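You operate a simulated robot arm through the tools that you are given. There is no shell and no other tool. Be economical: measure what you need, move in short steps, check, and stop when the job is done.

You are at the controls of a simulated robot arm. One attempt, no reset.

## Task
Turn the tool air dial to 2. Put the orange pack on top of the seals box. Fetch the red band purple dryer tube and stand it on the blue bay of the side bench. Pull the drawer of the board counter open. Any order will do. Set down upright: red band purple dryer tube.

The check looks at the end state, three seconds after you hand in, the way a careful person would. Anything else that was tipped, shoved, dropped, spilled or broken makes it a failure. Lids that push on must go on centred and level and be pressed home; caps that screw on are set level and turned clockwise until they are tight.

## Robot
A 7-joint arm with a two-finger gripper on a trunk, on a base that drives. Base frame: it is fixed to the floor where the robot stands at the start and does not move with it; the origin is under the middle of the robot, x ahead of it, y to its left, z up. Lengths are in m, angles in rad, forces in N, time in s.
With the tool pointing down near the work surface it reaches from about 0.16 to 0.5 m from the robot's upright axis, wherever it stands. Its first joint turns from -2.897 to 2.897 rad. Places, roughly: blue bay of the side bench [0.6, -0.6, 0.8]; drawer of the board counter [2.3, 5.2, 0.7]; red band purple dryer tube (7x7x25 cm) [-1.7, -0.7, 1.1]; seals box [2, 4, 1]; tool air dial [0.8, 0, 1.2]. Payload 2.94 kg.
Tool frame: the origin (TCP) lies between the finger pads and is the grasp point; the fingertips stand 0.03 m ahead of it; z points along the fingers, y is the line along which they close. Largest opening 0.138 m; the body of the gripper starts 0.109 m behind the TCP.
Orientation is that of the tool frame in the base frame, as a unit quaternion [x, y, z, w]. With the fingers straight down and closing along the base's y, the tool's x points along the base's -x, its y along +y and its z along -z.

## Interface
- The arm moves only by the tool send_rows. Its argument "commands" is a list of rows, each a list of 7 numbers: the finger opening in m, from 0 to 0.138, then the shift along the base's x, y, z in m, then the turn, a rotation vector about the base's x, y, z in rad. In form: [[hand, dx, dy, dz, wx, wy, wz], ...]. A call has 1 to 10 rows; each row is the pose to reach, as a shift and turn from the pose commanded when the call began. Rows are played at 5 a second. More than 0.05 m and 0.15 rad between two rows, or a gripper value outside its range, and nothing of the call is played. A pose out of reach is approached as far as the arm can. The call stops where the force on the tool passes 40 N (or 10 N more than at its start, if that is more) or the arm is blocked; 0.2 s more then pass. The fingers move at their own pace and stop on an object; they squeeze with about 37 N. The grip force told is the motor's: it shows also when the fingers shut on nothing. Time passes only in rows, and 0.2 s behind the last, so rows that repeat a pose let the fingers close. It gives the time, the measured TCP pose, the force on the tool (base axes), the opening and the grip force at its end, in the units of the frame above (readings bear some noise), with the torque about the TCP (base axes, N m) and any sound that the robot's microphone picked up.
- Cameras (640 x 400 px; columns grow to the right, rows downward): "scene" is now at [-0.0024, 0.0976, 1.5519]; the picture's right is [-0.44, -0.90, 0.00], its down [-0.57, 0.28, -0.77] and it looks along [0.69, -0.34, -0.64] (base axes); focal length 267 px, centre (320, 200). "wrist" rides on the gripper at [0.071, 0.019, -0.146] in the tool frame; the picture's right is [-0.26, 0.96, 0.00], its down [-0.85, -0.23, -0.48] and it looks along [-0.46, -0.12, 0.88] (tool axes); focal length 280 px, centre (320, 200). There is no depth. A picture from a camera that has moved, and an enlarged one, comes with that camera's place and axes in the base frame and with its lens.
- camera(camera): a new picture of that camera. No time passes.
- slide_trunk(by): slides the trunk up (or, below 0, down) by that many m; the arm and the scene camera ride with it, the base frame stays. It gives what a move gives, with no picture.
- steer(legs): drives the robot by 1 to 6 legs, each [ahead, left, turn to the left] in m, m and rad, along the robot's own axes; the way and the turn of a leg run together, so that a leg with both is an arc; at most 1.5 m and 3.142 rad a leg. The arm and the cameras ride along, it lands a little off, and it stops where it bumps. It gives what a move gives.
- head_to(pan, tilt): turns the head with the scene camera to pan (to the left, within 1.501 rad either way) and tilt (down, from -0.506 to 1.204), counted from straight ahead of the robot. It gives what a move gives.
- close_up(camera, box): a new picture of the part [left, top, right, bottom] of that camera's present view, enlarged. No time passes.
- hand_in(): hands the job in; it is judged then, once.

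Go step by step. Nothing tells you exact positions but the pictures and the camera data: compare them with the known pose of the tool, close in by small moves and look again before you grip or let go. The budget is 165 turns and 128 pictures, counting those below and the enlarged ones. Unless the task says otherwise, let go and move clear before handing in.

The tools are called by a JSON object that holds its "name" and its "arguments". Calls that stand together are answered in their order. send_rows: Moves the arm, as the interface text tells. Its arguments: {"type":"object","properties":{"commands":{"type":"array","items":{"type":"array","items":{"type":"number"}}}},"required":["commands"]} The other tools are called the same way: slide_trunk (by) slides the trunk up or down; steer (legs) drives the base; head_to (pan, tilt) turns the head that bears the scene camera; camera (camera) takes a picture; close_up (camera, box) takes an enlarged picture of a part of a camera's view; hand_in () hands the job in.

At the start:

```text
time: 0.0
tcp_pos: [0.4019, -0.1292, 1.3025]
tool_rot: [0.0, 1.0, 0.0, 0.0]
ft_force: [-0.3, -0.1, 0.4]
ft_torque: [0.02, 0.03, -0.01]
opening: 0.1382
finger_force: 0.0
trunk travel left (down, up): [-0.4, 0.054]
robot x, y, heading: [-0.0015, -0.0027, -0.002]
head pan, tilt: [-0.459, 0.695]
```

scene: 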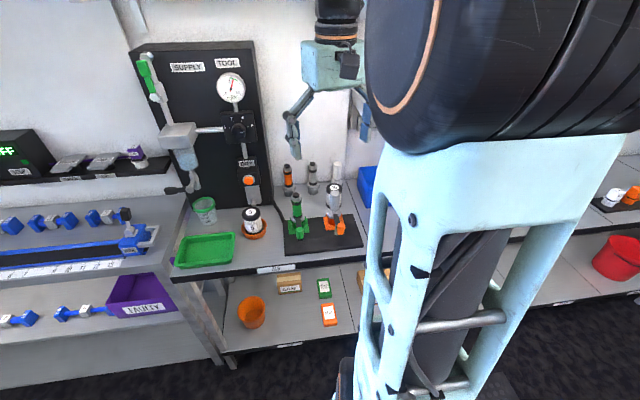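
wrist: 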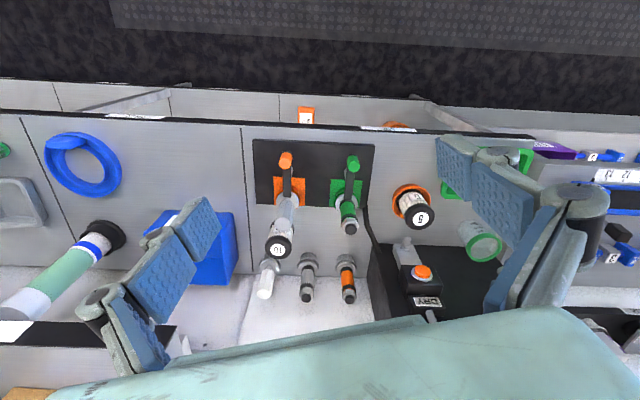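

I see the supply panel ahead with the TOOL gauge and a black knob beneath it. I'll look closer at the panel and around.

{"name": "close_up", "arguments": {"camera": "scene", "box": [120, 30, 280, 230]}}

{"name": "head_to", "arguments": {"pan": 0.3, "tilt": 0.4}}

{"name": "camera", "arguments": {"camera": "scene"}}

```text
2.00 times, centred on (200, 130) of scene
camera zoom: at [-0.0024, 0.0976, 1.5519], right [-0.44, -0.9, 0.0], down [-0.57, 0.28, -0.77], along [0.69, -0.34, -0.64], focal length 534 px, centre (560, 340)
```

zoom: 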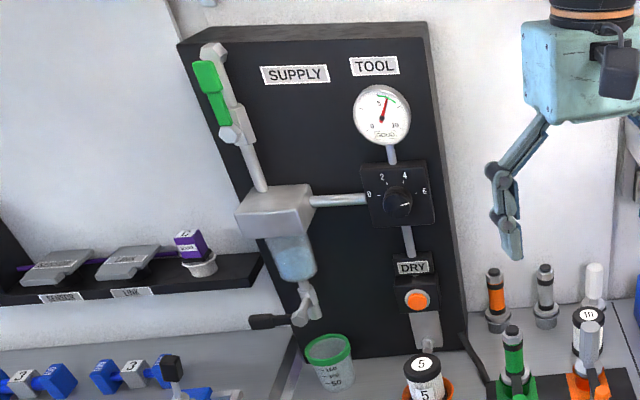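

```text
time: 1.1
tcp_pos: [0.4021, -0.1294, 1.3023]
tool_rot: [0.0, 1.0, 0.0, 0.0]
ft_force: [-0.6, 0.5, 0.8]
ft_torque: [0.0, 0.02, -0.02]
opening: 0.1381
finger_force: 0.1
trunk travel left (down, up): [-0.4, 0.054]
robot x, y, heading: [0.0011, -0.0007, -0.001]
head pan, tilt: [0.3, 0.4]
```

```text
124 pictures are left
camera scene: at [0.0098, 0.1626, 1.5784], right [0.29, -0.96, 0.0], down [-0.37, -0.11, -0.92], along [0.88, 0.27, -0.39], focal length 267 px, centre (320, 200)
```

scene: 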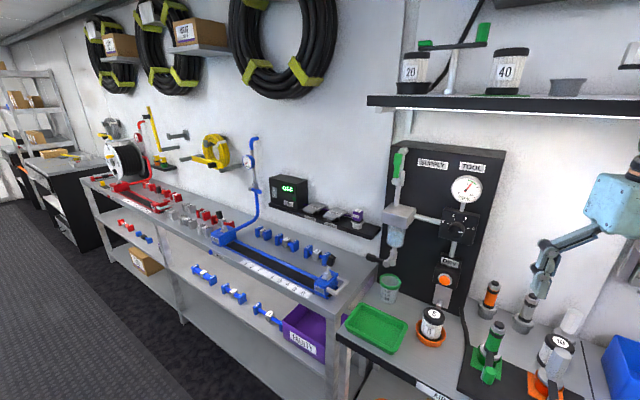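

{"name": "close_up", "arguments": {"camera": "scene", "box": [410, 160, 510, 260]}}

{"name": "close_up", "arguments": {"camera": "scene", "box": [0, 20, 240, 220]}}

{"name": "head_to", "arguments": {"pan": -1.2, "tilt": 0.5}}

{"name": "camera", "arguments": {"camera": "scene"}}

```text
4.00 times, centred on (460, 210) of scene
camera zoom: at [0.0098, 0.1626, 1.5784], right [0.29, -0.96, 0.0], down [-0.37, -0.11, -0.92], along [0.88, 0.27, -0.39], focal length 1068 px, centre (-240, 160)
```

zoom: 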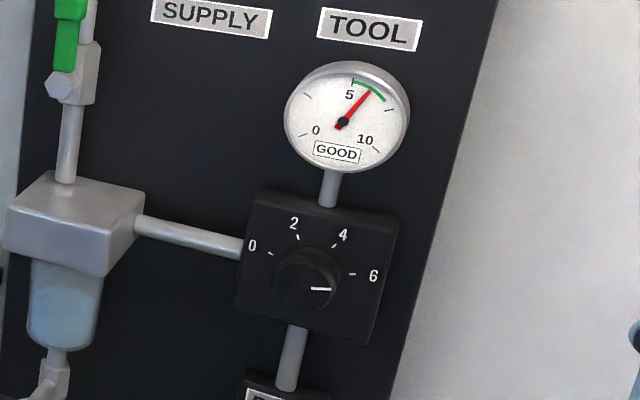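

```text
2.00 times, centred on (120, 120) of scene
camera zoom: at [0.0098, 0.1626, 1.5784], right [0.29, -0.96, 0.0], down [-0.37, -0.11, -0.92], along [0.88, 0.27, -0.39], focal length 534 px, centre (720, 360)
```

zoom: 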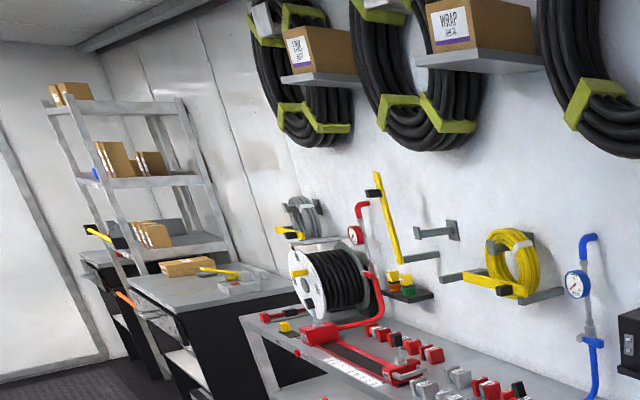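

```text
time: 2.7
tcp_pos: [0.4013, -0.1288, 1.3032]
tool_rot: [0.0, 1.0, 0.0, 0.0]
ft_force: [-0.1, -0.4, 1.1]
ft_torque: [0.01, -0.02, 0.01]
opening: 0.1382
finger_force: 0.1
trunk travel left (down, up): [-0.4, 0.054]
robot x, y, heading: [-0.0022, -0.001, 0.002]
head pan, tilt: [-1.201, 0.499]
```

```text
121 pictures are left
camera scene: at [-0.0457, 0.0505, 1.5693], right [-0.93, -0.36, 0.0], down [-0.17, 0.45, -0.88], along [0.32, -0.82, -0.48], focal length 267 px, centre (320, 200)
```

scene: 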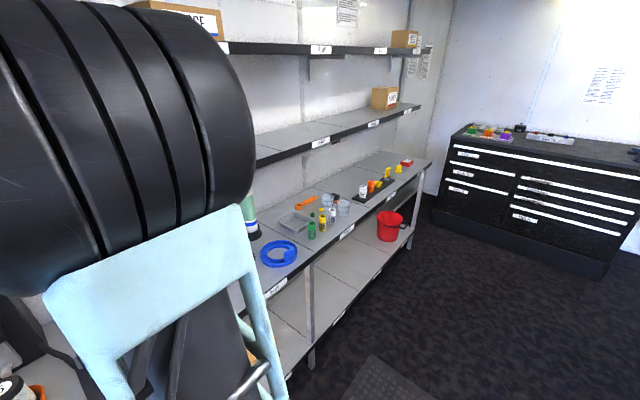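

The knob sits near (0.77, -0.015, 1.19), facing me, with its pointer near 6. I'll turn the tool to point at the panel, then look with the wrist camera.

{"name": "send_rows", "arguments": {"commands": [[0.138, 0.01, 0.01, 0, 0, -0.15, 0], [0.138, 0.02, 0.02, 0, 0, -0.3, 0], [0.138, 0.03, 0.03, 0, 0, -0.45, 0], [0.138, 0.04, 0.04, 0, 0, -0.6, 0], [0.138, 0.05, 0.05, -0.01, 0, -0.75, 0], [0.138, 0.06, 0.06, -0.02, 0, -0.9, 0], [0.138, 0.07, 0.07, -0.03, 0, -1.05, 0], [0.138, 0.08, 0.08, -0.04, 0, -1.2, 0], [0.138, 0.09, 0.09, -0.06, 0, -1.35, 0], [0.138, 0.1, 0.1, -0.08, 0, -1.5, 0]]}}

{"name": "send_rows", "arguments": {"commands": [[0.138, 0, 0.01, -0.02, 0, -0.0708, 0]]}}

{"name": "head_to", "arguments": {"pan": -0.1, "tilt": 0.45}}

{"name": "camera", "arguments": {"camera": "wrist"}}

{"name": "camera", "arguments": {"camera": "scene"}}

```text
time: 4.0
tcp_pos: [0.4627, -0.0825, 1.2239]
tool_rot: [0.009, 0.954, 0.019, 0.299]
ft_force: [1.0, -0.6, -0.8]
ft_torque: [0.09, 0.01, 0.01]
opening: 0.1379
finger_force: 0.2
trunk travel left (down, up): [-0.4, 0.054]
robot x, y, heading: [0.0011, -0.0004, 0.004]
head pan, tilt: [-1.201, 0.499]
stopped in row 6: the arm was blocked; the commanded pose is now the measured one
```

```text
time: 4.4
tcp_pos: [0.4614, -0.0734, 1.2026]
tool_rot: [0.008, 0.943, 0.02, 0.331]
ft_force: [-0.1, -0.2, -0.9]
ft_torque: [0.0, -0.02, -0.02]
opening: 0.1381
finger_force: 0.0
trunk travel left (down, up): [-0.4, 0.054]
robot x, y, heading: [-0.0001, 0.0003, -0.001]
head pan, tilt: [-1.201, 0.499]
```

```text
time: 5.7
tcp_pos: [0.4623, -0.074, 1.1967]
tool_rot: [0.009, 0.945, 0.021, 0.325]
ft_force: [0.5, -0.5, 0.1]
ft_torque: [0.02, 0.0, 0.01]
opening: 0.1377
finger_force: 0.0
trunk travel left (down, up): [-0.4, 0.054]
robot x, y, heading: [0.0007, 0.0002, 0.003]
head pan, tilt: [-0.099, 0.45]
```

```text
120 pictures are left
camera wrist: at [0.3162, -0.0582, 1.2711], right [0.21, 0.96, 0.2], down [0.38, -0.27, 0.89], along [0.9, -0.11, -0.42], focal length 280 px, centre (320, 200)
```

wrist: 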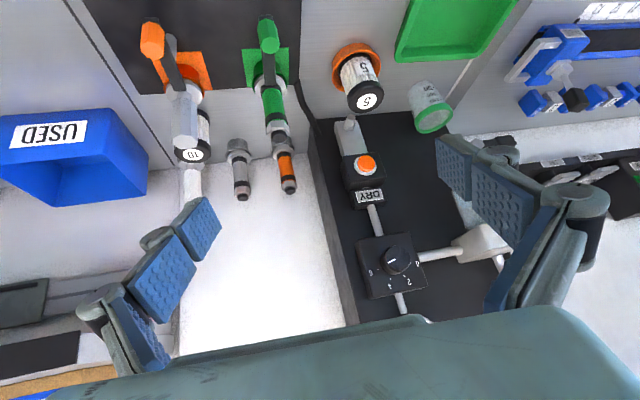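

```text
119 pictures are left
camera scene: at [-0.0209, 0.064, 1.5732], right [-0.78, -0.63, 0.0], down [-0.28, 0.34, -0.9], along [0.57, -0.7, -0.44], focal length 267 px, centre (320, 200)
```

scene: 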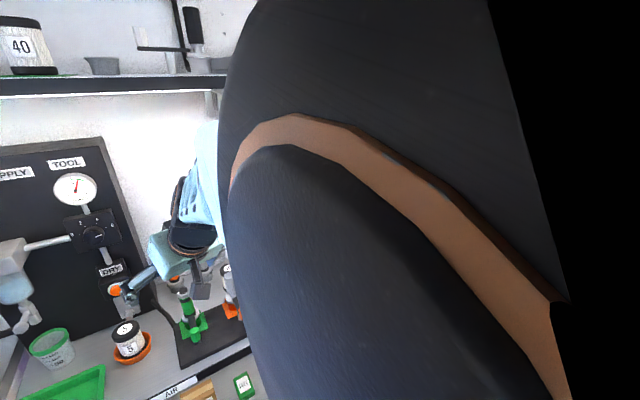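

The arm got near a joint limit while close in. I'll back the base a bit and turn the tool while reaching further out and up.

{"name": "steer", "arguments": {"legs": [[-0.12, 0, 0]]}}

{"name": "send_rows", "arguments": {"commands": [[0.138, 0.04, 0, 0.02, 0, 0, 0], [0.138, 0.08, 0, 0.04, 0, 0, 0], [0.138, 0.11, 0, 0.06, 0, -0.12, 0], [0.138, 0.13, 0, 0.06, 0, -0.24, 0], [0.138, 0.15, 0, 0.06, 0, -0.36, 0], [0.138, 0.17, 0, 0.06, 0, -0.48, 0], [0.138, 0.18, 0, 0.06, 0, -0.6, 0], [0.138, 0.18, 0, 0.06, 0, -0.72, 0], [0.138, 0.18, 0, 0.06, 0, -0.84, 0], [0.138, 0.18, 0, 0.06, 0, -0.9, 0]]}}

{"name": "camera", "arguments": {"camera": "wrist"}}

```text
time: 6.9
tcp_pos: [0.343, -0.0716, 1.1968]
tool_rot: [0.007, 0.945, 0.021, 0.325]
ft_force: [-0.7, -0.7, -0.6]
ft_torque: [0.0, 0.0, -0.01]
opening: 0.1381
finger_force: 0.1
trunk travel left (down, up): [-0.4, 0.054]
robot x, y, heading: [-0.122, -0.0021, 0.002]
head pan, tilt: [-0.099, 0.45]
```

```text
time: 9.1
tcp_pos: [0.522, -0.0714, 1.2578]
tool_rot: [-0.004, 0.709, 0.022, 0.705]
ft_force: [0.7, -0.3, 0.2]
ft_torque: [0.01, -0.01, -0.01]
opening: 0.138
finger_force: 0.1
out of reach, approached as far as the arm can: row 6
trunk travel left (down, up): [-0.4, 0.054]
robot x, y, heading: [-0.1187, -0.0001, 0.003]
head pan, tilt: [-0.099, 0.45]
```

```text
118 pictures are left
camera wrist: at [0.3751, -0.0572, 1.1892], right [-0.03, 0.96, 0.29], down [-0.46, -0.27, 0.85], along [0.89, -0.1, 0.45], focal length 280 px, centre (320, 200)
```

wrist: 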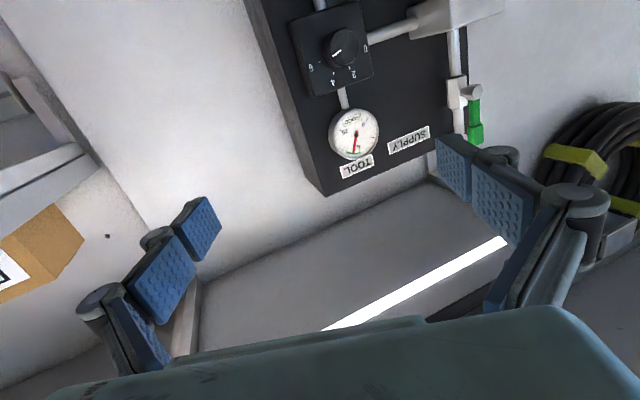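

Tool now points forward. The knob is near (0.79, -0.015, 1.19); I'll take a closer look for pointer angle.

{"name": "close_up", "arguments": {"camera": "wrist", "box": [280, 0, 400, 75]}}

{"name": "send_rows", "arguments": {"commands": [[0.08, 0.01, 0.02, -0.03, 0, 0, -0.02], [0.08, 0.03, 0.04, -0.05, 0, 0, -0.034], [0.08, 0.03, 0.056, -0.066, 0, 0, -0.034], [0.08, 0.03, 0.056, -0.066, 0, 0, -0.034]]}}

{"name": "camera", "arguments": {"camera": "wrist"}}

{"name": "head_to", "arguments": {"pan": 0.1, "tilt": 0.45}}

{"name": "camera", "arguments": {"camera": "scene"}}

```text
5.33 times, centred on (340, 38) of wrist
camera zoom: at [0.3751, -0.0572, 1.1892], right [-0.03, 0.96, 0.29], down [-0.46, -0.27, 0.85], along [0.89, -0.1, 0.45], focal length 1495 px, centre (213, 1067)
```

zoom: 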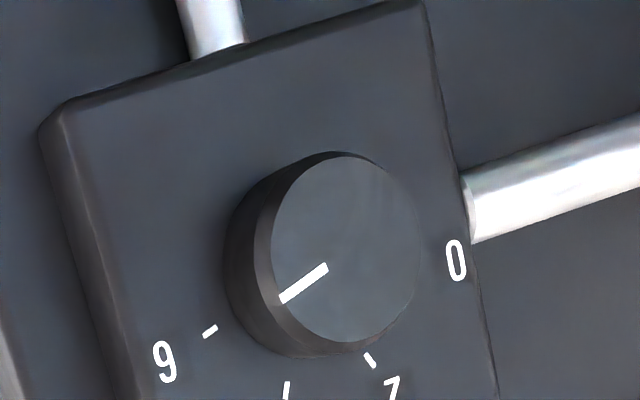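

```text
time: 10.1
tcp_pos: [0.5273, -0.0642, 1.2353]
tool_rot: [0.003, 0.713, 0.02, 0.701]
ft_force: [-0.2, -0.5, 0.9]
ft_torque: [0.02, 0.0, 0.04]
opening: 0.0801
finger_force: 0.0
out of reach, approached as far as the arm can: row 1, 2, 3, 4
trunk travel left (down, up): [-0.4, 0.054]
robot x, y, heading: [-0.1172, 0.002, 0.011]
head pan, tilt: [-0.099, 0.45]
```

```text
116 pictures are left
camera wrist: at [0.3801, -0.0462, 1.1695], right [-0.02, 0.96, 0.29], down [-0.46, -0.27, 0.85], along [0.89, -0.12, 0.44], focal length 280 px, centre (320, 200)
```

wrist: 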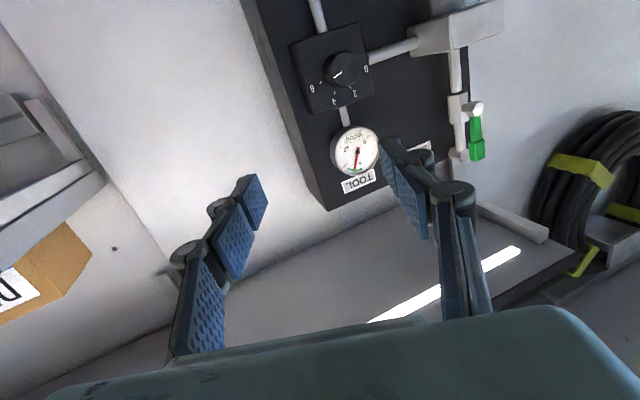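

```text
time: 10.9
tcp_pos: [0.5277, -0.0624, 1.2348]
tool_rot: [0.003, 0.713, 0.019, 0.701]
ft_force: [0.6, -0.3, -0.1]
ft_torque: [0.01, 0.04, -0.02]
opening: 0.08
finger_force: 0.0
trunk travel left (down, up): [-0.4, 0.054]
robot x, y, heading: [-0.1187, -0.0042, -0.0]
head pan, tilt: [0.099, 0.45]
```

```text
115 pictures are left
camera scene: at [-0.107, 0.1442, 1.5737], right [0.1, -0.99, 0.0], down [-0.43, -0.04, -0.9], along [0.9, 0.09, -0.44], focal length 267 px, centre (320, 200)
```

scene: 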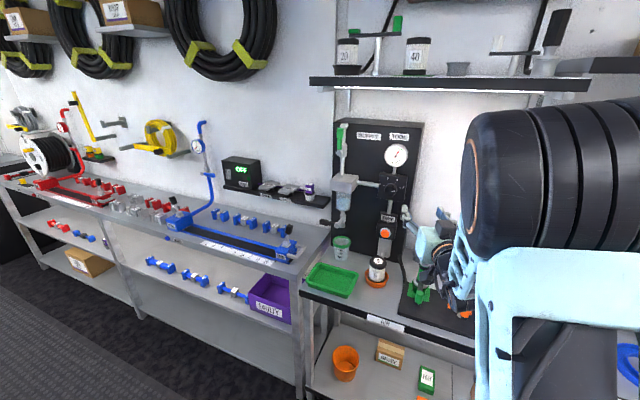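

The dial's pointer is at 6; 2 is about 100° counter-clockwise. I'll lower the trunk and raise the arm relative to it to get within the arm's range at z 1.19.

{"name": "send_rows", "arguments": {"commands": [[0.08, 0.02, 0.01, 0.04, 0, 0, 0], [0.08, 0.03, 0.03, 0.07, 0, 0, -0.02], [0.08, 0.03, 0.05, 0.1, 0, 0, -0.03]]}}

{"name": "slide_trunk", "arguments": {"by": -0.143}}

{"name": "camera", "arguments": {"camera": "wrist"}}

{"name": "camera", "arguments": {"camera": "scene"}}

```text
time: 11.7
tcp_pos: [0.5565, -0.0179, 1.3345]
tool_rot: [0.019, 0.709, 0.0, 0.704]
ft_force: [0.4, 0.0, -0.3]
ft_torque: [-0.02, 0.04, -0.03]
opening: 0.08
finger_force: 0.0
trunk travel left (down, up): [-0.4, 0.054]
robot x, y, heading: [-0.1193, -0.0006, -0.0]
head pan, tilt: [0.099, 0.45]
```

```text
time: 13.4
tcp_pos: [0.5568, -0.0178, 1.1915]
tool_rot: [0.019, 0.71, 0.0, 0.704]
ft_force: [-1.0, -0.4, 0.4]
ft_torque: [0.0, -0.01, -0.01]
opening: 0.08
finger_force: 0.1
trunk travel left (down, up): [-0.257, 0.197]
robot x, y, heading: [-0.1221, -0.0004, 0.003]
head pan, tilt: [0.099, 0.45]
```

```text
114 pictures are left
camera wrist: at [0.4109, 0.006, 1.1231], right [0.03, 0.96, 0.29], down [-0.48, -0.24, 0.85], along [0.88, -0.16, 0.45], focal length 280 px, centre (320, 200)
```

wrist: 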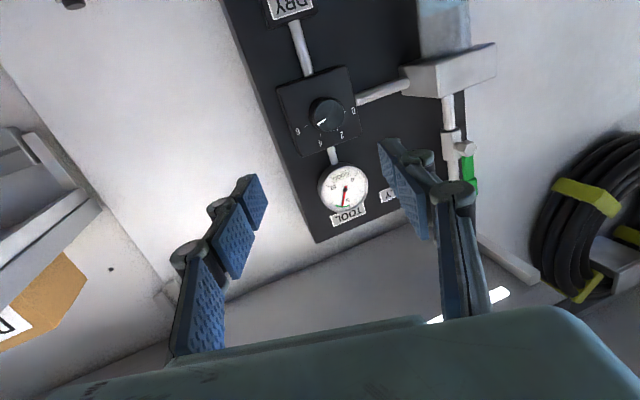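

```text
113 pictures are left
camera scene: at [-0.1071, 0.1442, 1.4308], right [0.1, -0.99, 0.0], down [-0.43, -0.04, -0.9], along [0.9, 0.09, -0.44], focal length 267 px, centre (320, 200)
```

scene: 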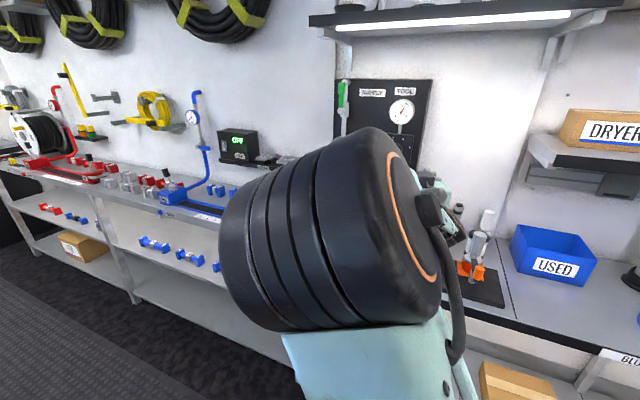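

Tool is at knob height; knob front face is around (0.785, -0.016, 1.193). I'll drive forward and straighten, then check.

{"name": "steer", "arguments": {"legs": [[0.12, 0, 0]]}}

{"name": "send_rows", "arguments": {"commands": [[0.075, 0.02, 0.001, 0.001, -0.027, 0, 0.027], [0.075, 0.04, 0.002, 0.002, -0.027, 0, 0.027], [0.075, 0.04, 0.002, 0.002, -0.027, 0, 0.027]]}}

{"name": "camera", "arguments": {"camera": "wrist"}}

{"name": "close_up", "arguments": {"camera": "wrist", "box": [240, 40, 400, 140]}}

```text
time: 14.6
tcp_pos: [0.6765, -0.0178, 1.1897]
tool_rot: [0.018, 0.71, -0.001, 0.704]
ft_force: [-0.7, 0.4, -0.2]
ft_torque: [-0.03, 0.03, 0.0]
opening: 0.08
finger_force: 0.2
trunk travel left (down, up): [-0.257, 0.197]
robot x, y, heading: [0.0019, 0.0019, -0.002]
head pan, tilt: [0.099, 0.45]
```

```text
time: 15.4
tcp_pos: [0.7169, -0.0156, 1.1925]
tool_rot: [0.001, 0.71, -0.001, 0.705]
ft_force: [-0.3, 0.3, -0.7]
ft_torque: [0.01, 0.01, -0.02]
opening: 0.0752
finger_force: 0.1
trunk travel left (down, up): [-0.257, 0.197]
robot x, y, heading: [-0.003, -0.005, -0.001]
head pan, tilt: [0.099, 0.45]
```

```text
112 pictures are left
camera wrist: at [0.5701, 0.0021, 1.1241], right [0.0, 0.97, 0.26], down [-0.47, -0.23, 0.85], along [0.88, -0.13, 0.45], focal length 280 px, centre (320, 200)
```

wrist: 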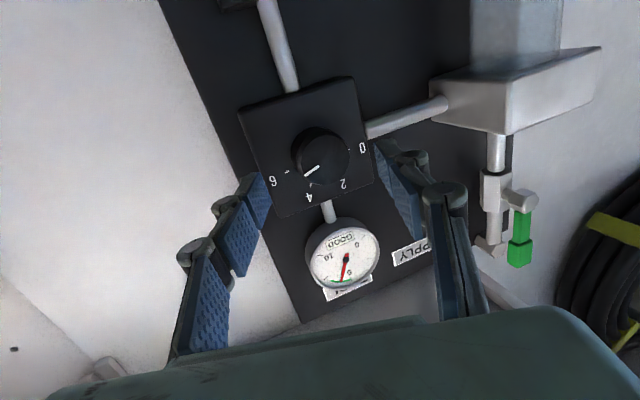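

```text
4.00 times, centred on (320, 90) of wrist
camera zoom: at [0.5701, 0.0021, 1.1241], right [0.0, 0.97, 0.26], down [-0.47, -0.23, 0.85], along [0.88, -0.13, 0.45], focal length 1122 px, centre (320, 640)
```

zoom: 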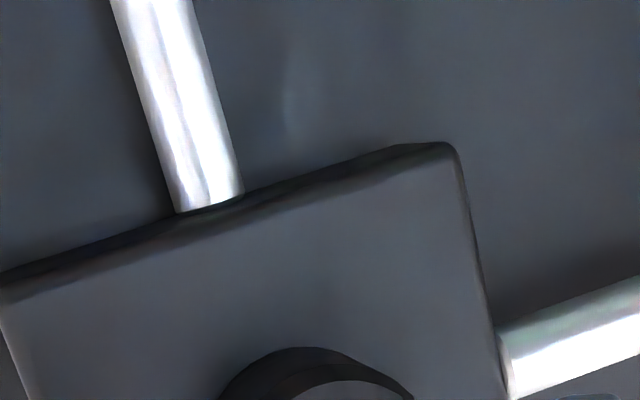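

Knob face at about (0.768, -0.013, 1.193). Fingers straddle it; I advance so the tips cover the knob, and look.

{"name": "send_rows", "arguments": {"commands": [[0.07, 0.012, 0.002, 0, 0, 0, 0], [0.07, 0.024, 0.002, 0, 0, 0, 0], [0.07, 0.034, 0.002, 0, 0, 0, 0], [0.07, 0.034, 0.002, 0, 0, 0, 0]]}}

{"name": "camera", "arguments": {"camera": "wrist"}}

```text
time: 16.4
tcp_pos: [0.7511, -0.0149, 1.1924]
tool_rot: [0.0, 0.71, -0.001, 0.704]
ft_force: [-0.2, 0.6, 0.3]
ft_torque: [0.0, -0.02, -0.03]
opening: 0.07
finger_force: 0.1
trunk travel left (down, up): [-0.257, 0.197]
robot x, y, heading: [0.0022, 0.0016, 0.002]
head pan, tilt: [0.099, 0.45]
```

```text
110 pictures are left
camera wrist: at [0.6045, 0.0035, 1.1243], right [0.0, 0.97, 0.26], down [-0.47, -0.23, 0.85], along [0.88, -0.13, 0.45], focal length 280 px, centre (320, 200)
```

wrist: 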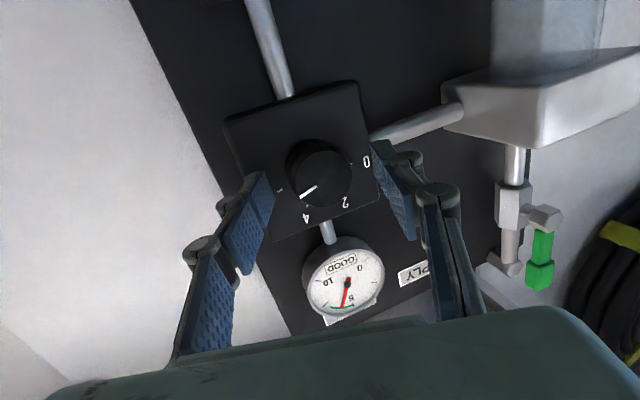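

Fingers overlap the knob by ~14 mm and it's centred. Close.

{"name": "send_rows", "arguments": {"commands": [[0.055, 0.003, 0.001, 0, 0, 0, 0], [0.04, 0.003, 0.001, 0, 0, 0, 0], [0.02, 0.003, 0.001, 0, 0, 0, 0], [0.02, 0.003, 0.001, 0, 0, 0, 0], [0.02, 0.003, 0.001, 0, 0, 0, 0]]}}

```text
time: 17.6
tcp_pos: [0.7539, -0.0154, 1.1939]
tool_rot: [0.002, 0.71, -0.002, 0.704]
ft_force: [-0.5, -4.3, 0.7]
ft_torque: [-0.03, -0.07, -0.83]
opening: 0.0453
finger_force: 44.9
trunk travel left (down, up): [-0.257, 0.197]
robot x, y, heading: [-0.0023, 0.0038, 0.001]
head pan, tilt: [0.099, 0.45]
```

Gripped (45 mm). Turn counter-clockwise seen from the front (negative about x).

{"name": "send_rows", "arguments": {"commands": [[0.02, 0, 0.001, 0, -0.14, 0, 0], [0.02, 0, 0.001, 0, -0.28, 0, 0], [0.02, 0, 0.001, 0, -0.42, 0, 0], [0.02, 0, 0.001, 0, -0.56, 0, 0], [0.02, 0, 0.001, 0, -0.7, 0, 0], [0.02, 0, 0.001, 0, -0.84, 0, 0], [0.02, 0, 0.001, 0, -0.84, 0, 0]]}}

{"name": "camera", "arguments": {"camera": "wrist"}}

```text
time: 19.2
tcp_pos: [0.7534, -0.0151, 1.1941]
tool_rot: [-0.286, 0.648, -0.291, 0.643]
ft_force: [-8.7, -8.8, 0.1]
ft_torque: [-0.06, -0.21, -0.66]
opening: 0.0432
finger_force: 44.9
trunk travel left (down, up): [-0.257, 0.197]
robot x, y, heading: [0.0038, 0.0002, 0.002]
head pan, tilt: [0.099, 0.45]
```

```text
109 pictures are left
camera wrist: at [0.6055, -0.0545, 1.1334], right [0.01, 0.84, -0.55], down [-0.47, 0.48, 0.74], along [0.88, 0.25, 0.4], focal length 280 px, centre (320, 200)
```

wrist: 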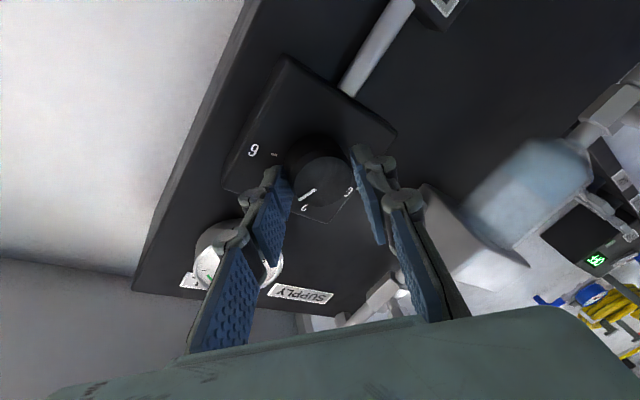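

Knob turns with the grip (now about at 4–3). Continue the rest.

{"name": "send_rows", "arguments": {"commands": [[0.02, 0, 0, 0, -0.14, 0, 0], [0.02, 0, 0, 0, -0.28, 0, 0], [0.02, 0, 0, 0, -0.42, 0, 0], [0.02, 0, 0, 0, -0.56, 0, 0], [0.02, 0, 0, 0, -0.7, 0, 0], [0.02, 0, 0, 0, -0.84, 0, 0], [0.02, 0, 0, 0, -0.88, 0, 0], [0.02, 0, 0, 0, -0.88, 0, 0]]}}

{"name": "camera", "arguments": {"camera": "wrist"}}

{"name": "close_up", "arguments": {"camera": "wrist", "box": [240, 120, 400, 220]}}

```text
time: 21.0
tcp_pos: [0.7543, -0.0124, 1.193]
tool_rot: [0.533, -0.462, 0.538, -0.461]
ft_force: [9.1, -8.5, 5.5]
ft_torque: [0.21, 0.56, 0.14]
opening: 0.041
finger_force: 44.6
trunk travel left (down, up): [-0.257, 0.197]
robot x, y, heading: [-0.0004, -0.003, -0.001]
head pan, tilt: [0.099, 0.45]
```

```text
108 pictures are left
camera wrist: at [0.6076, -0.0861, 1.185], right [0.0, 0.11, -0.99], down [-0.47, 0.88, 0.1], along [0.88, 0.47, 0.06], focal length 280 px, centre (320, 200)
```

wrist: 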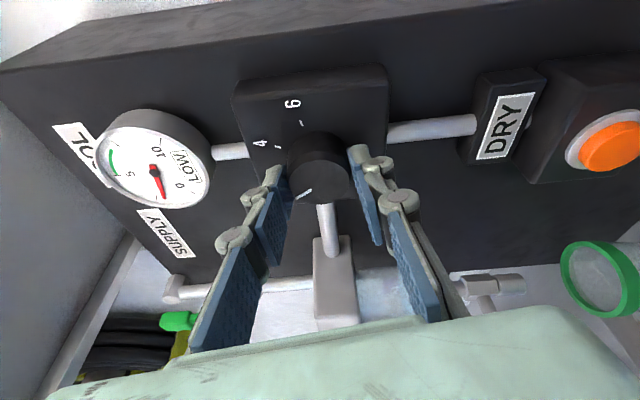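

```text
4.00 times, centred on (320, 170) of wrist
camera zoom: at [0.6076, -0.0861, 1.185], right [0.0, 0.11, -0.99], down [-0.47, 0.88, 0.1], along [0.88, 0.47, 0.06], focal length 1122 px, centre (320, 320)
```

zoom: 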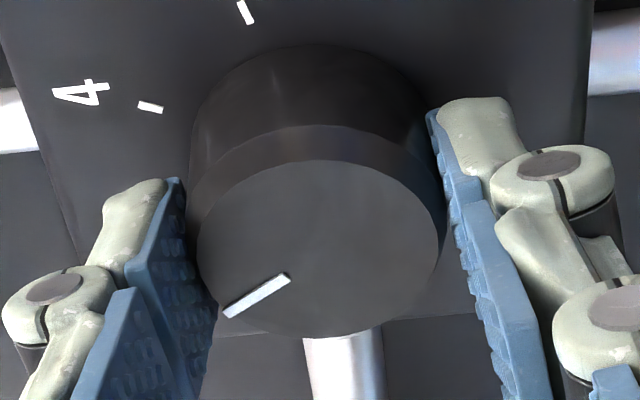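

Pointer appears near −29° (target about −25°). I'll open, back off and compare with the tick.

{"name": "send_rows", "arguments": {"commands": [[0.08, 0, 0, 0, 0, 0, 0], [0.08, 0, 0, 0, 0, 0, 0], [0.08, -0.03, 0, 0, 0, 0, 0], [0.08, -0.07, 0, 0, 0, 0, 0], [0.08, -0.1, 0, 0, 0, 0, 0], [0.08, -0.1, 0, 0, 0, 0, 0]]}}

{"name": "camera", "arguments": {"camera": "wrist"}}

{"name": "close_up", "arguments": {"camera": "wrist", "box": [260, 60, 420, 160]}}

```text
time: 22.4
tcp_pos: [0.6518, -0.012, 1.1937]
tool_rot: [0.533, -0.462, 0.539, -0.46]
ft_force: [0.0, -0.5, 0.8]
ft_torque: [0.0, 0.0, 0.01]
opening: 0.0799
finger_force: 0.1
trunk travel left (down, up): [-0.257, 0.197]
robot x, y, heading: [-0.0026, -0.0024, 0.004]
head pan, tilt: [0.099, 0.45]
```

```text
106 pictures are left
camera wrist: at [0.5048, -0.0847, 1.1855], right [0.0, 0.11, -0.99], down [-0.47, 0.88, 0.1], along [0.88, 0.47, 0.06], focal length 280 px, centre (320, 200)
```

wrist: 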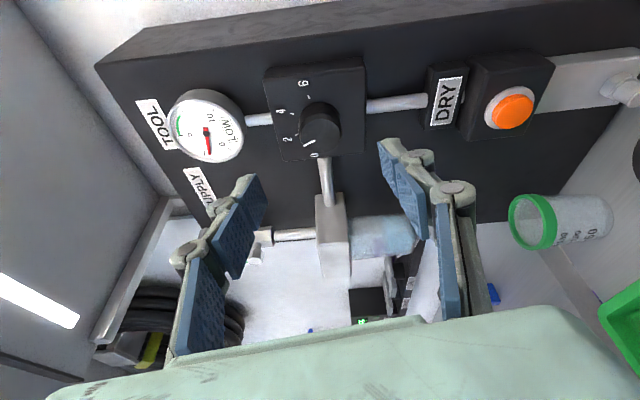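

```text
4.00 times, centred on (340, 110) of wrist
camera zoom: at [0.5048, -0.0847, 1.1855], right [0.0, 0.11, -0.99], down [-0.47, 0.88, 0.1], along [0.88, 0.47, 0.06], focal length 1122 px, centre (240, 560)
```

zoom: 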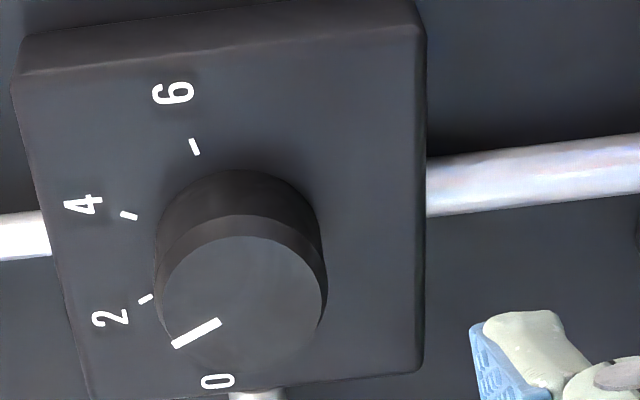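

The pointer is parallel to and at the 2 tick; dial done. Now back off, unroll and return the tool to pointing down.

{"name": "steer", "arguments": {"legs": [[-0.3, 0, 0]]}}

{"name": "send_rows", "arguments": {"commands": [[0.08, 0, 0, 0.01, 0.15, 0, 0], [0.08, 0, 0, 0.02, 0.3, 0, 0], [0.08, 0, 0, 0.03, 0.45, 0, 0], [0.08, 0, 0, 0.04, 0.6, 0, 0], [0.08, 0, 0, 0.05, 0.75, 0, 0], [0.08, 0, 0, 0.06, 0.9, 0, 0], [0.08, 0, 0, 0.07, 1.05, 0, 0], [0.08, 0, 0, 0.08, 1.2, 0, 0], [0.08, 0, 0, 0.09, 1.35, 0, 0], [0.08, 0, 0, 0.1, 1.5, 0, 0]]}}

{"name": "send_rows", "arguments": {"commands": [[0.08, 0, -0.01, 0, 0.15, 0, 0], [0.08, 0, -0.02, 0, 0.21, 0.1, 0], [0.08, 0, -0.03, 0, 0.21, 0.25, 0], [0.08, 0, -0.04, 0, 0.21, 0.4, 0], [0.08, -0.01, -0.05, 0, 0.21, 0.55, 0], [0.08, -0.02, -0.05, 0, 0.21, 0.7, 0], [0.08, -0.03, -0.05, 0, 0.21, 0.85, 0], [0.08, -0.04, -0.05, 0, 0.21, 0.99, 0]]}}

{"name": "head_to", "arguments": {"pan": -1.5, "tilt": 0.3}}

{"name": "camera", "arguments": {"camera": "scene"}}

```text
time: 24.4
tcp_pos: [0.3612, -0.0149, 1.1934]
tool_rot: [0.532, -0.463, 0.54, -0.46]
ft_force: [-0.2, -0.5, -0.2]
ft_torque: [0.0, -0.04, 0.0]
opening: 0.08
finger_force: 0.0
trunk travel left (down, up): [-0.257, 0.197]
robot x, y, heading: [-0.2942, 0.0024, -0.004]
head pan, tilt: [0.099, 0.45]
```

```text
time: 26.6
tcp_pos: [0.3597, -0.0143, 1.2926]
tool_rot: [-0.076, 0.707, -0.077, 0.699]
ft_force: [0.2, -0.4, -0.6]
ft_torque: [0.02, 0.02, -0.05]
opening: 0.0801
finger_force: 0.1
trunk travel left (down, up): [-0.257, 0.197]
robot x, y, heading: [-0.2893, 0.0016, -0.0]
head pan, tilt: [0.099, 0.45]
```

```text
time: 28.4
tcp_pos: [0.3199, -0.065, 1.2925]
tool_rot: [-0.034, 0.958, 0.038, 0.283]
ft_force: [0.3, 0.5, 0.3]
ft_torque: [0.01, 0.01, -0.02]
opening: 0.0801
finger_force: 0.0
trunk travel left (down, up): [-0.257, 0.197]
robot x, y, heading: [-0.2928, -0.0015, -0.0]
head pan, tilt: [0.099, 0.45]
```

```text
time: 30.1
tcp_pos: [0.3203, -0.0642, 1.2926]
tool_rot: [-0.036, 0.957, 0.039, 0.285]
ft_force: [0.5, 0.0, 0.1]
ft_torque: [0.0, 0.0, 0.01]
opening: 0.0799
finger_force: 0.1
trunk travel left (down, up): [-0.257, 0.197]
robot x, y, heading: [-0.2885, 0.0011, 0.002]
head pan, tilt: [-1.499, 0.3]
```

```text
104 pictures are left
camera scene: at [-0.3623, 0.0423, 1.4446], right [-1.0, -0.07, 0.0], down [-0.02, 0.29, -0.96], along [0.07, -0.95, -0.3], focal length 267 px, centre (320, 200)
```

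scene: 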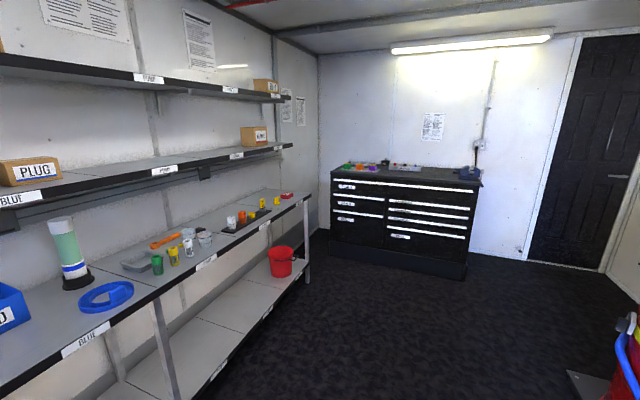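

The blue bay with a standing tube and ring is on the bench at right. I'll finish pointing the tool down and turn right to look for the purple tube behind.

{"name": "send_rows", "arguments": {"commands": [[0.08, -0.02, 0, 0, 0, 0.15, 0], [0.08, -0.04, -0.01, 0, 0, 0.3, 0], [0.08, -0.06, -0.02, 0, 0, 0.45, 0], [0.08, -0.08, -0.02, 0, 0, 0.575, 0]]}}

{"name": "steer", "arguments": {"legs": [[0, 0, -1.57]]}}

{"name": "head_to", "arguments": {"pan": -1.0, "tilt": 0.4}}

{"name": "camera", "arguments": {"camera": "scene"}}

```text
time: 31.1
tcp_pos: [0.2259, -0.0717, 1.2629]
tool_rot: [-0.02, 0.999, 0.041, 0.021]
ft_force: [2.2, 5.2, -0.4]
ft_torque: [-0.68, 0.2, 0.01]
opening: 0.0803
finger_force: 0.2
out of reach, approached as far as the arm can: row 3, 4
trunk travel left (down, up): [-0.257, 0.197]
robot x, y, heading: [-0.2905, 0.0018, 0.003]
head pan, tilt: [-1.499, 0.3]
```

```text
time: 35.2
tcp_pos: [-0.3451, -0.5164, 1.2649]
tool_rot: [0.675, 0.736, 0.017, 0.049]
ft_force: [-0.2, 0.3, -0.5]
ft_torque: [-0.04, 0.03, 0.0]
opening: 0.0799
finger_force: 0.0
trunk travel left (down, up): [-0.257, 0.197]
robot x, y, heading: [-0.2854, 0.0014, -1.536]
head pan, tilt: [-1.499, 0.3]
```

```text
time: 36.1
tcp_pos: [-0.3456, -0.5162, 1.2648]
tool_rot: [0.675, 0.736, 0.018, 0.049]
ft_force: [-0.4, 0.1, -0.1]
ft_torque: [-0.02, 0.0, 0.0]
opening: 0.0796
finger_force: 0.0
trunk travel left (down, up): [-0.257, 0.197]
robot x, y, heading: [-0.2899, -0.0008, -1.536]
head pan, tilt: [-1.0, 0.4]
```

```text
103 pictures are left
camera scene: at [-0.2332, 0.0325, 1.4354], right [-0.57, 0.82, 0.0], down [0.32, 0.22, -0.92], along [-0.76, -0.53, -0.39], focal length 267 px, centre (320, 200)
```

scene: 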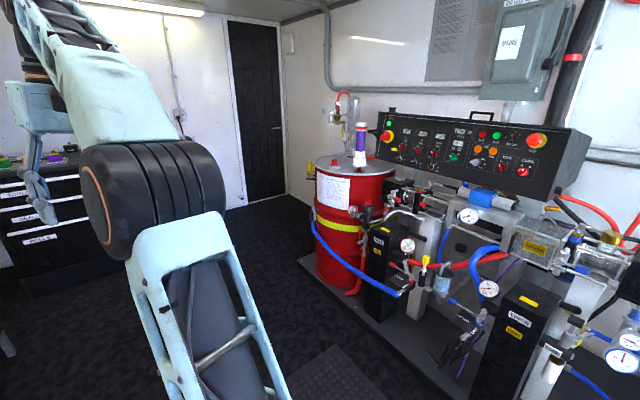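

The purple tube with a red band stands on the red tank. Closer look.

{"name": "close_up", "arguments": {"camera": "scene", "box": [290, 80, 450, 230]}}

```text
2.67 times, centred on (370, 155) of scene
camera zoom: at [-0.2332, 0.0325, 1.4354], right [-0.57, 0.82, 0.0], down [0.32, 0.22, -0.92], along [-0.76, -0.53, -0.39], focal length 712 px, centre (187, 320)
```

zoom: 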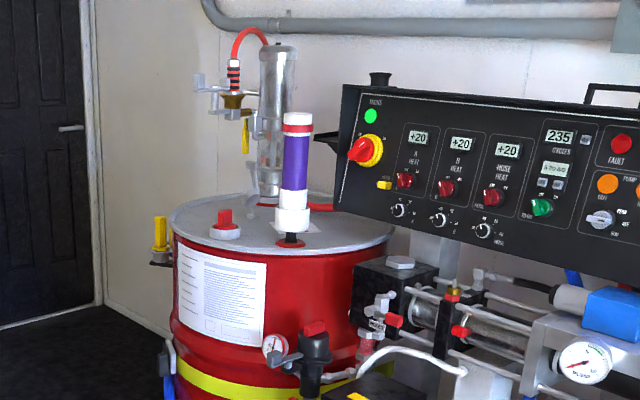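

The tube is around (-1.72, -0.71), spanning z ≈ 0.98–1.23. I'll drive to face it from +x side.

{"name": "steer", "arguments": {"legs": [[0.7, 0, 0], [0, 0, -1.6], [0.45, 0, 0]]}}

{"name": "head_to", "arguments": {"pan": 0.0, "tilt": 0.5}}

{"name": "camera", "arguments": {"camera": "scene"}}

{"name": "camera", "arguments": {"camera": "wrist"}}

```text
time: 46.2
tcp_pos: [-1.2277, -0.6069, 1.2649]
tool_rot: [0.999, 0.017, -0.023, 0.046]
ft_force: [-0.3, -0.1, 0.1]
ft_torque: [0.04, -0.01, -0.03]
opening: 0.0803
finger_force: 0.1
trunk travel left (down, up): [-0.257, 0.197]
robot x, y, heading: [-0.7141, -0.6879, 3.132]
head pan, tilt: [-1.0, 0.4]
```

```text
time: 47.5
tcp_pos: [-1.2286, -0.6072, 1.2652]
tool_rot: [0.998, 0.018, -0.024, 0.046]
ft_force: [-1.0, -0.3, -0.2]
ft_torque: [0.01, 0.04, -0.02]
opening: 0.0801
finger_force: 0.0
trunk travel left (down, up): [-0.257, 0.197]
robot x, y, heading: [-0.7195, -0.6855, 3.127]
head pan, tilt: [0.0, 0.499]
```

```text
101 pictures are left
camera scene: at [-0.7268, -0.8228, 1.4263], right [0.01, 1.0, 0.0], down [0.48, -0.01, -0.88], along [-0.88, 0.01, -0.48], focal length 267 px, centre (320, 200)
```

scene: 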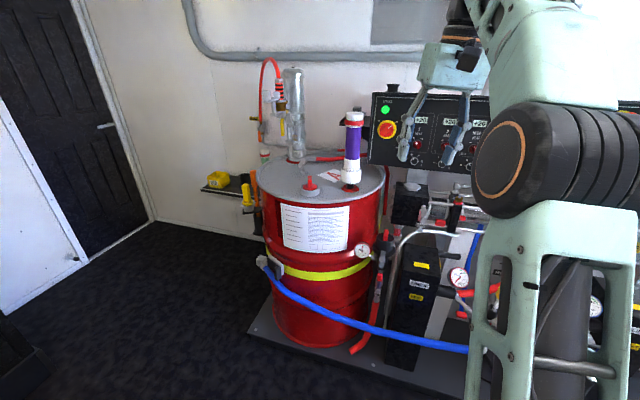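

```text
100 pictures are left
camera wrist: at [-1.1508, -0.6121, 1.4098], right [-0.23, -0.97, 0.1], down [-0.83, 0.24, 0.49], along [-0.5, 0.03, -0.86], focal length 280 px, centre (320, 200)
```

wrist: 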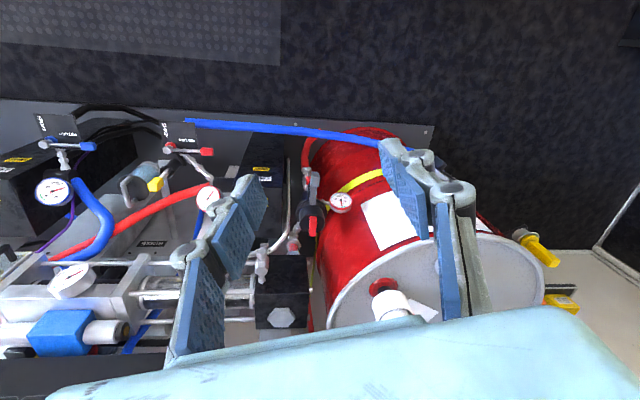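

{"name": "close_up", "arguments": {"camera": "scene", "box": [300, 95, 400, 205]}}

```text
3.64 times, centred on (350, 150) of scene
camera zoom: at [-0.7268, -0.8228, 1.4263], right [0.01, 1.0, 0.0], down [0.48, -0.01, -0.88], along [-0.88, 0.01, -0.48], focal length 971 px, centre (211, 382)
```

zoom: 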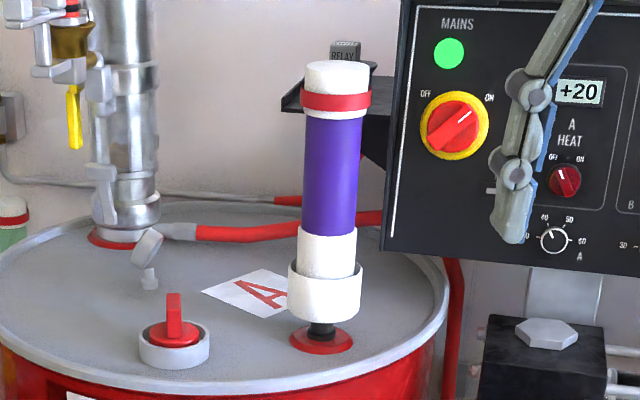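

The tube sits loosely in a white cup on the tank, its top at z≈1.248, axis near (-1.70, -0.695). I'll raise the trunk, level the tool, and drive closer.

{"name": "slide_trunk", "arguments": {"by": 0.08}}

{"name": "send_rows", "arguments": {"commands": [[0.11, 0, 0, 0, 0.092, -0.046, 0], [0.11, 0, 0, 0, 0.092, -0.046, 0]]}}

{"name": "steer", "arguments": {"legs": [[0.25, 0.08, 0]]}}

{"name": "camera", "arguments": {"camera": "wrist"}}

{"name": "camera", "arguments": {"camera": "scene"}}

```text
time: 48.6
tcp_pos: [-1.2284, -0.6073, 1.3453]
tool_rot: [0.999, 0.018, -0.023, 0.045]
ft_force: [-0.6, -0.5, 1.0]
ft_torque: [-0.03, 0.01, 0.05]
opening: 0.0799
finger_force: 0.0
trunk travel left (down, up): [-0.337, 0.117]
robot x, y, heading: [-0.7143, -0.6874, 3.125]
head pan, tilt: [0.0, 0.499]
```

```text
time: 49.2
tcp_pos: [-1.2287, -0.6075, 1.3455]
tool_rot: [0.998, 0.018, -0.023, 0.046]
ft_force: [-0.5, -0.6, -0.1]
ft_torque: [0.0, 0.02, -0.01]
opening: 0.1101
finger_force: 0.0
out of reach, approached as far as the arm can: row 1, 2
trunk travel left (down, up): [-0.337, 0.117]
robot x, y, heading: [-0.7164, -0.6865, 3.129]
head pan, tilt: [0.0, 0.499]
```

```text
time: 51.1
tcp_pos: [-1.4723, -0.6859, 1.3448]
tool_rot: [0.998, 0.018, -0.024, 0.046]
ft_force: [-0.2, -0.3, 0.1]
ft_torque: [0.01, -0.02, -0.02]
opening: 0.1101
finger_force: 0.0
trunk travel left (down, up): [-0.337, 0.117]
robot x, y, heading: [-0.9602, -0.7703, 3.134]
head pan, tilt: [0.0, 0.499]
```

```text
98 pictures are left
camera wrist: at [-1.3948, -0.6901, 1.4897], right [-0.22, -0.97, 0.1], down [-0.83, 0.24, 0.49], along [-0.5, 0.03, -0.86], focal length 280 px, centre (320, 200)
```

wrist: 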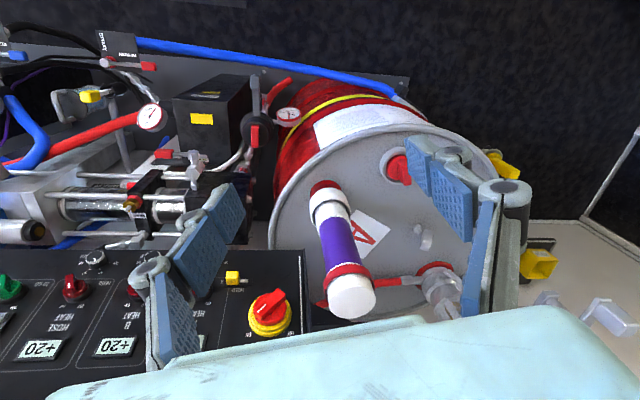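

```text
97 pictures are left
camera scene: at [-0.9706, -0.9006, 1.5062], right [0.01, 1.0, 0.0], down [0.48, -0.01, -0.88], along [-0.88, 0.01, -0.48], focal length 267 px, centre (320, 200)
```

scene: 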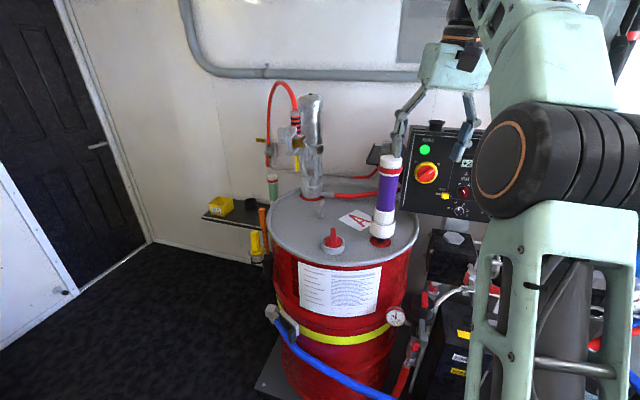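

Both views put the tube axis at (-1.69, -0.692). I'll shift height from arm to trunk so the tool can level.

{"name": "slide_trunk", "arguments": {"by": 0.115}}

{"name": "send_rows", "arguments": {"commands": [[0.11, 0.02, 0, -0.03, 0, 0, 0], [0.11, 0.04, 0, -0.06, 0, 0, 0], [0.11, 0.05, 0, -0.09, 0.05, -0.025, 0], [0.11, 0.06, 0, -0.115, 0.092, -0.046, 0], [0.11, 0.06, 0, -0.115, 0.092, -0.046, 0]]}}

```text
time: 52.5
tcp_pos: [-1.4722, -0.6866, 1.4601]
tool_rot: [0.999, 0.018, -0.024, 0.046]
ft_force: [0.6, 0.3, 1.2]
ft_torque: [0.01, 0.01, 0.0]
opening: 0.1098
finger_force: 0.0
trunk travel left (down, up): [-0.452, 0.002]
robot x, y, heading: [-0.9598, -0.7635, 3.13]
head pan, tilt: [0.0, 0.499]
```

```text
time: 53.7
tcp_pos: [-1.4124, -0.6868, 1.3458]
tool_rot: [1.0, 0.018, 0.0, 0.0]
ft_force: [0.4, -0.2, -0.1]
ft_torque: [0.01, 0.0, 0.0]
opening: 0.1102
finger_force: 0.1
trunk travel left (down, up): [-0.452, 0.002]
robot x, y, heading: [-0.9577, -0.7639, 3.134]
head pan, tilt: [0.0, 0.499]
```

{"name": "steer", "arguments": {"legs": [[0.23, 0, 0]]}}

{"name": "camera", "arguments": {"camera": "wrist"}}

{"name": "camera", "arguments": {"camera": "scene"}}

```text
time: 55.4
tcp_pos: [-1.6376, -0.6823, 1.3463]
tool_rot: [1.0, 0.018, 0.001, 0.0]
ft_force: [0.5, -0.3, -0.2]
ft_torque: [0.01, 0.01, 0.03]
opening: 0.1101
finger_force: 0.1
trunk travel left (down, up): [-0.452, 0.002]
robot x, y, heading: [-1.1812, -0.7601, 3.133]
head pan, tilt: [0.0, 0.499]
```

```text
96 pictures are left
camera wrist: at [-1.5661, -0.7008, 1.4927], right [-0.23, -0.97, 0.0], down [-0.86, 0.2, 0.47], along [-0.46, 0.11, -0.88], focal length 280 px, centre (320, 200)
```

wrist: 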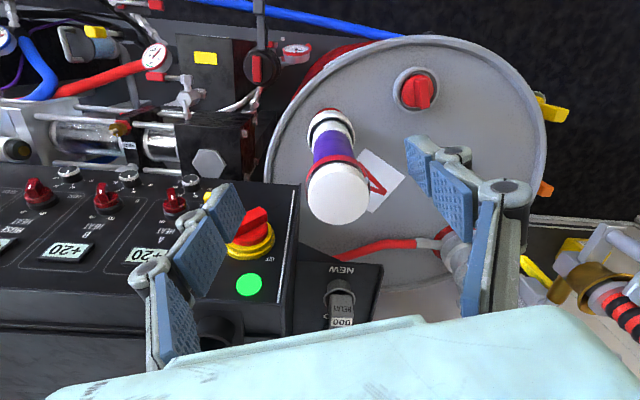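

```text
95 pictures are left
camera scene: at [-1.1959, -0.8977, 1.6212], right [0.01, 1.0, 0.0], down [0.48, -0.01, -0.88], along [-0.88, 0.01, -0.48], focal length 267 px, centre (320, 200)
```

scene: 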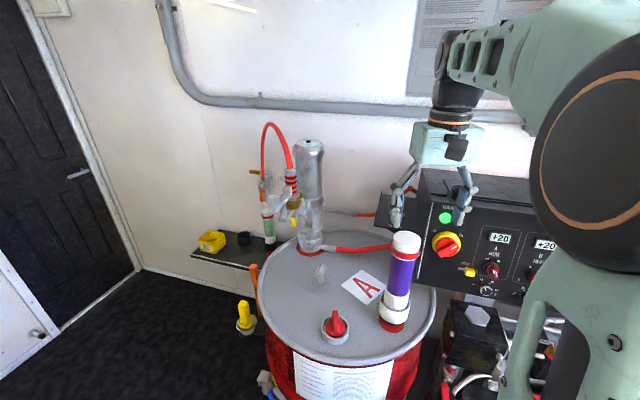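

{"name": "send_rows", "arguments": {"commands": [[0.11, -0.03, -0.009, 0, 0, 0, 0], [0.11, -0.05, -0.009, -0.01, 0, 0, 0], [0.11, -0.05, -0.009, -0.04, 0, 0, 0], [0.11, -0.05, -0.009, -0.07, 0, 0, 0], [0.11, -0.05, -0.009, -0.07, 0, 0, 0]]}}

{"name": "camera", "arguments": {"camera": "wrist"}}

{"name": "camera", "arguments": {"camera": "scene"}}

```text
time: 56.6
tcp_pos: [-1.6885, -0.6911, 1.2751]
tool_rot: [1.0, 0.018, 0.0, 0.0]
ft_force: [0.0, 0.1, -0.1]
ft_torque: [-0.02, 0.0, 0.02]
opening: 0.11
finger_force: 0.1
trunk travel left (down, up): [-0.452, 0.002]
robot x, y, heading: [-1.1841, -0.7644, 3.129]
head pan, tilt: [0.0, 0.499]
```

```text
94 pictures are left
camera wrist: at [-1.6172, -0.709, 1.4234], right [-0.23, -0.97, 0.0], down [-0.86, 0.2, 0.48], along [-0.46, 0.11, -0.88], focal length 280 px, centre (320, 200)
```

wrist: 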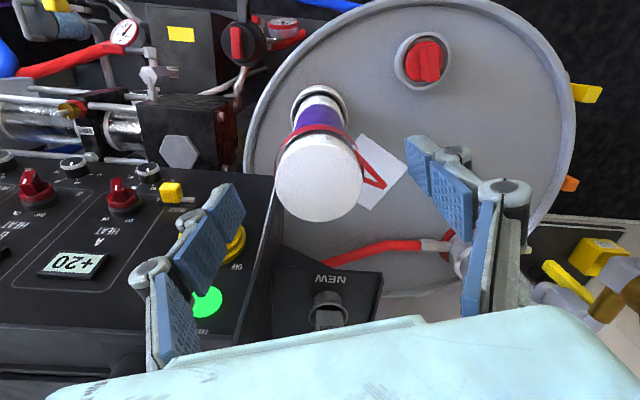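

```text
93 pictures are left
camera scene: at [-1.195, -0.8978, 1.6213], right [0.01, 1.0, 0.0], down [0.48, -0.01, -0.88], along [-0.88, 0.01, -0.48], focal length 267 px, centre (320, 200)
```

scene: 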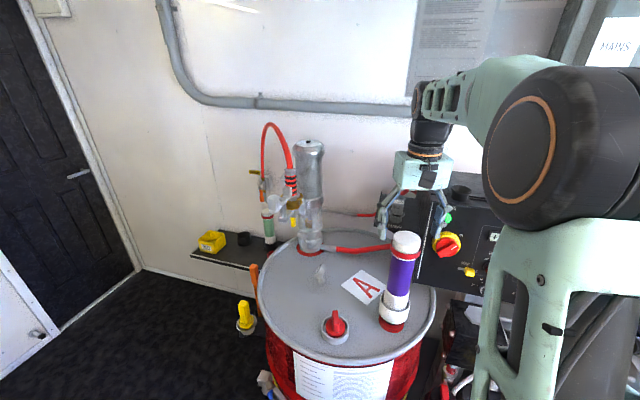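

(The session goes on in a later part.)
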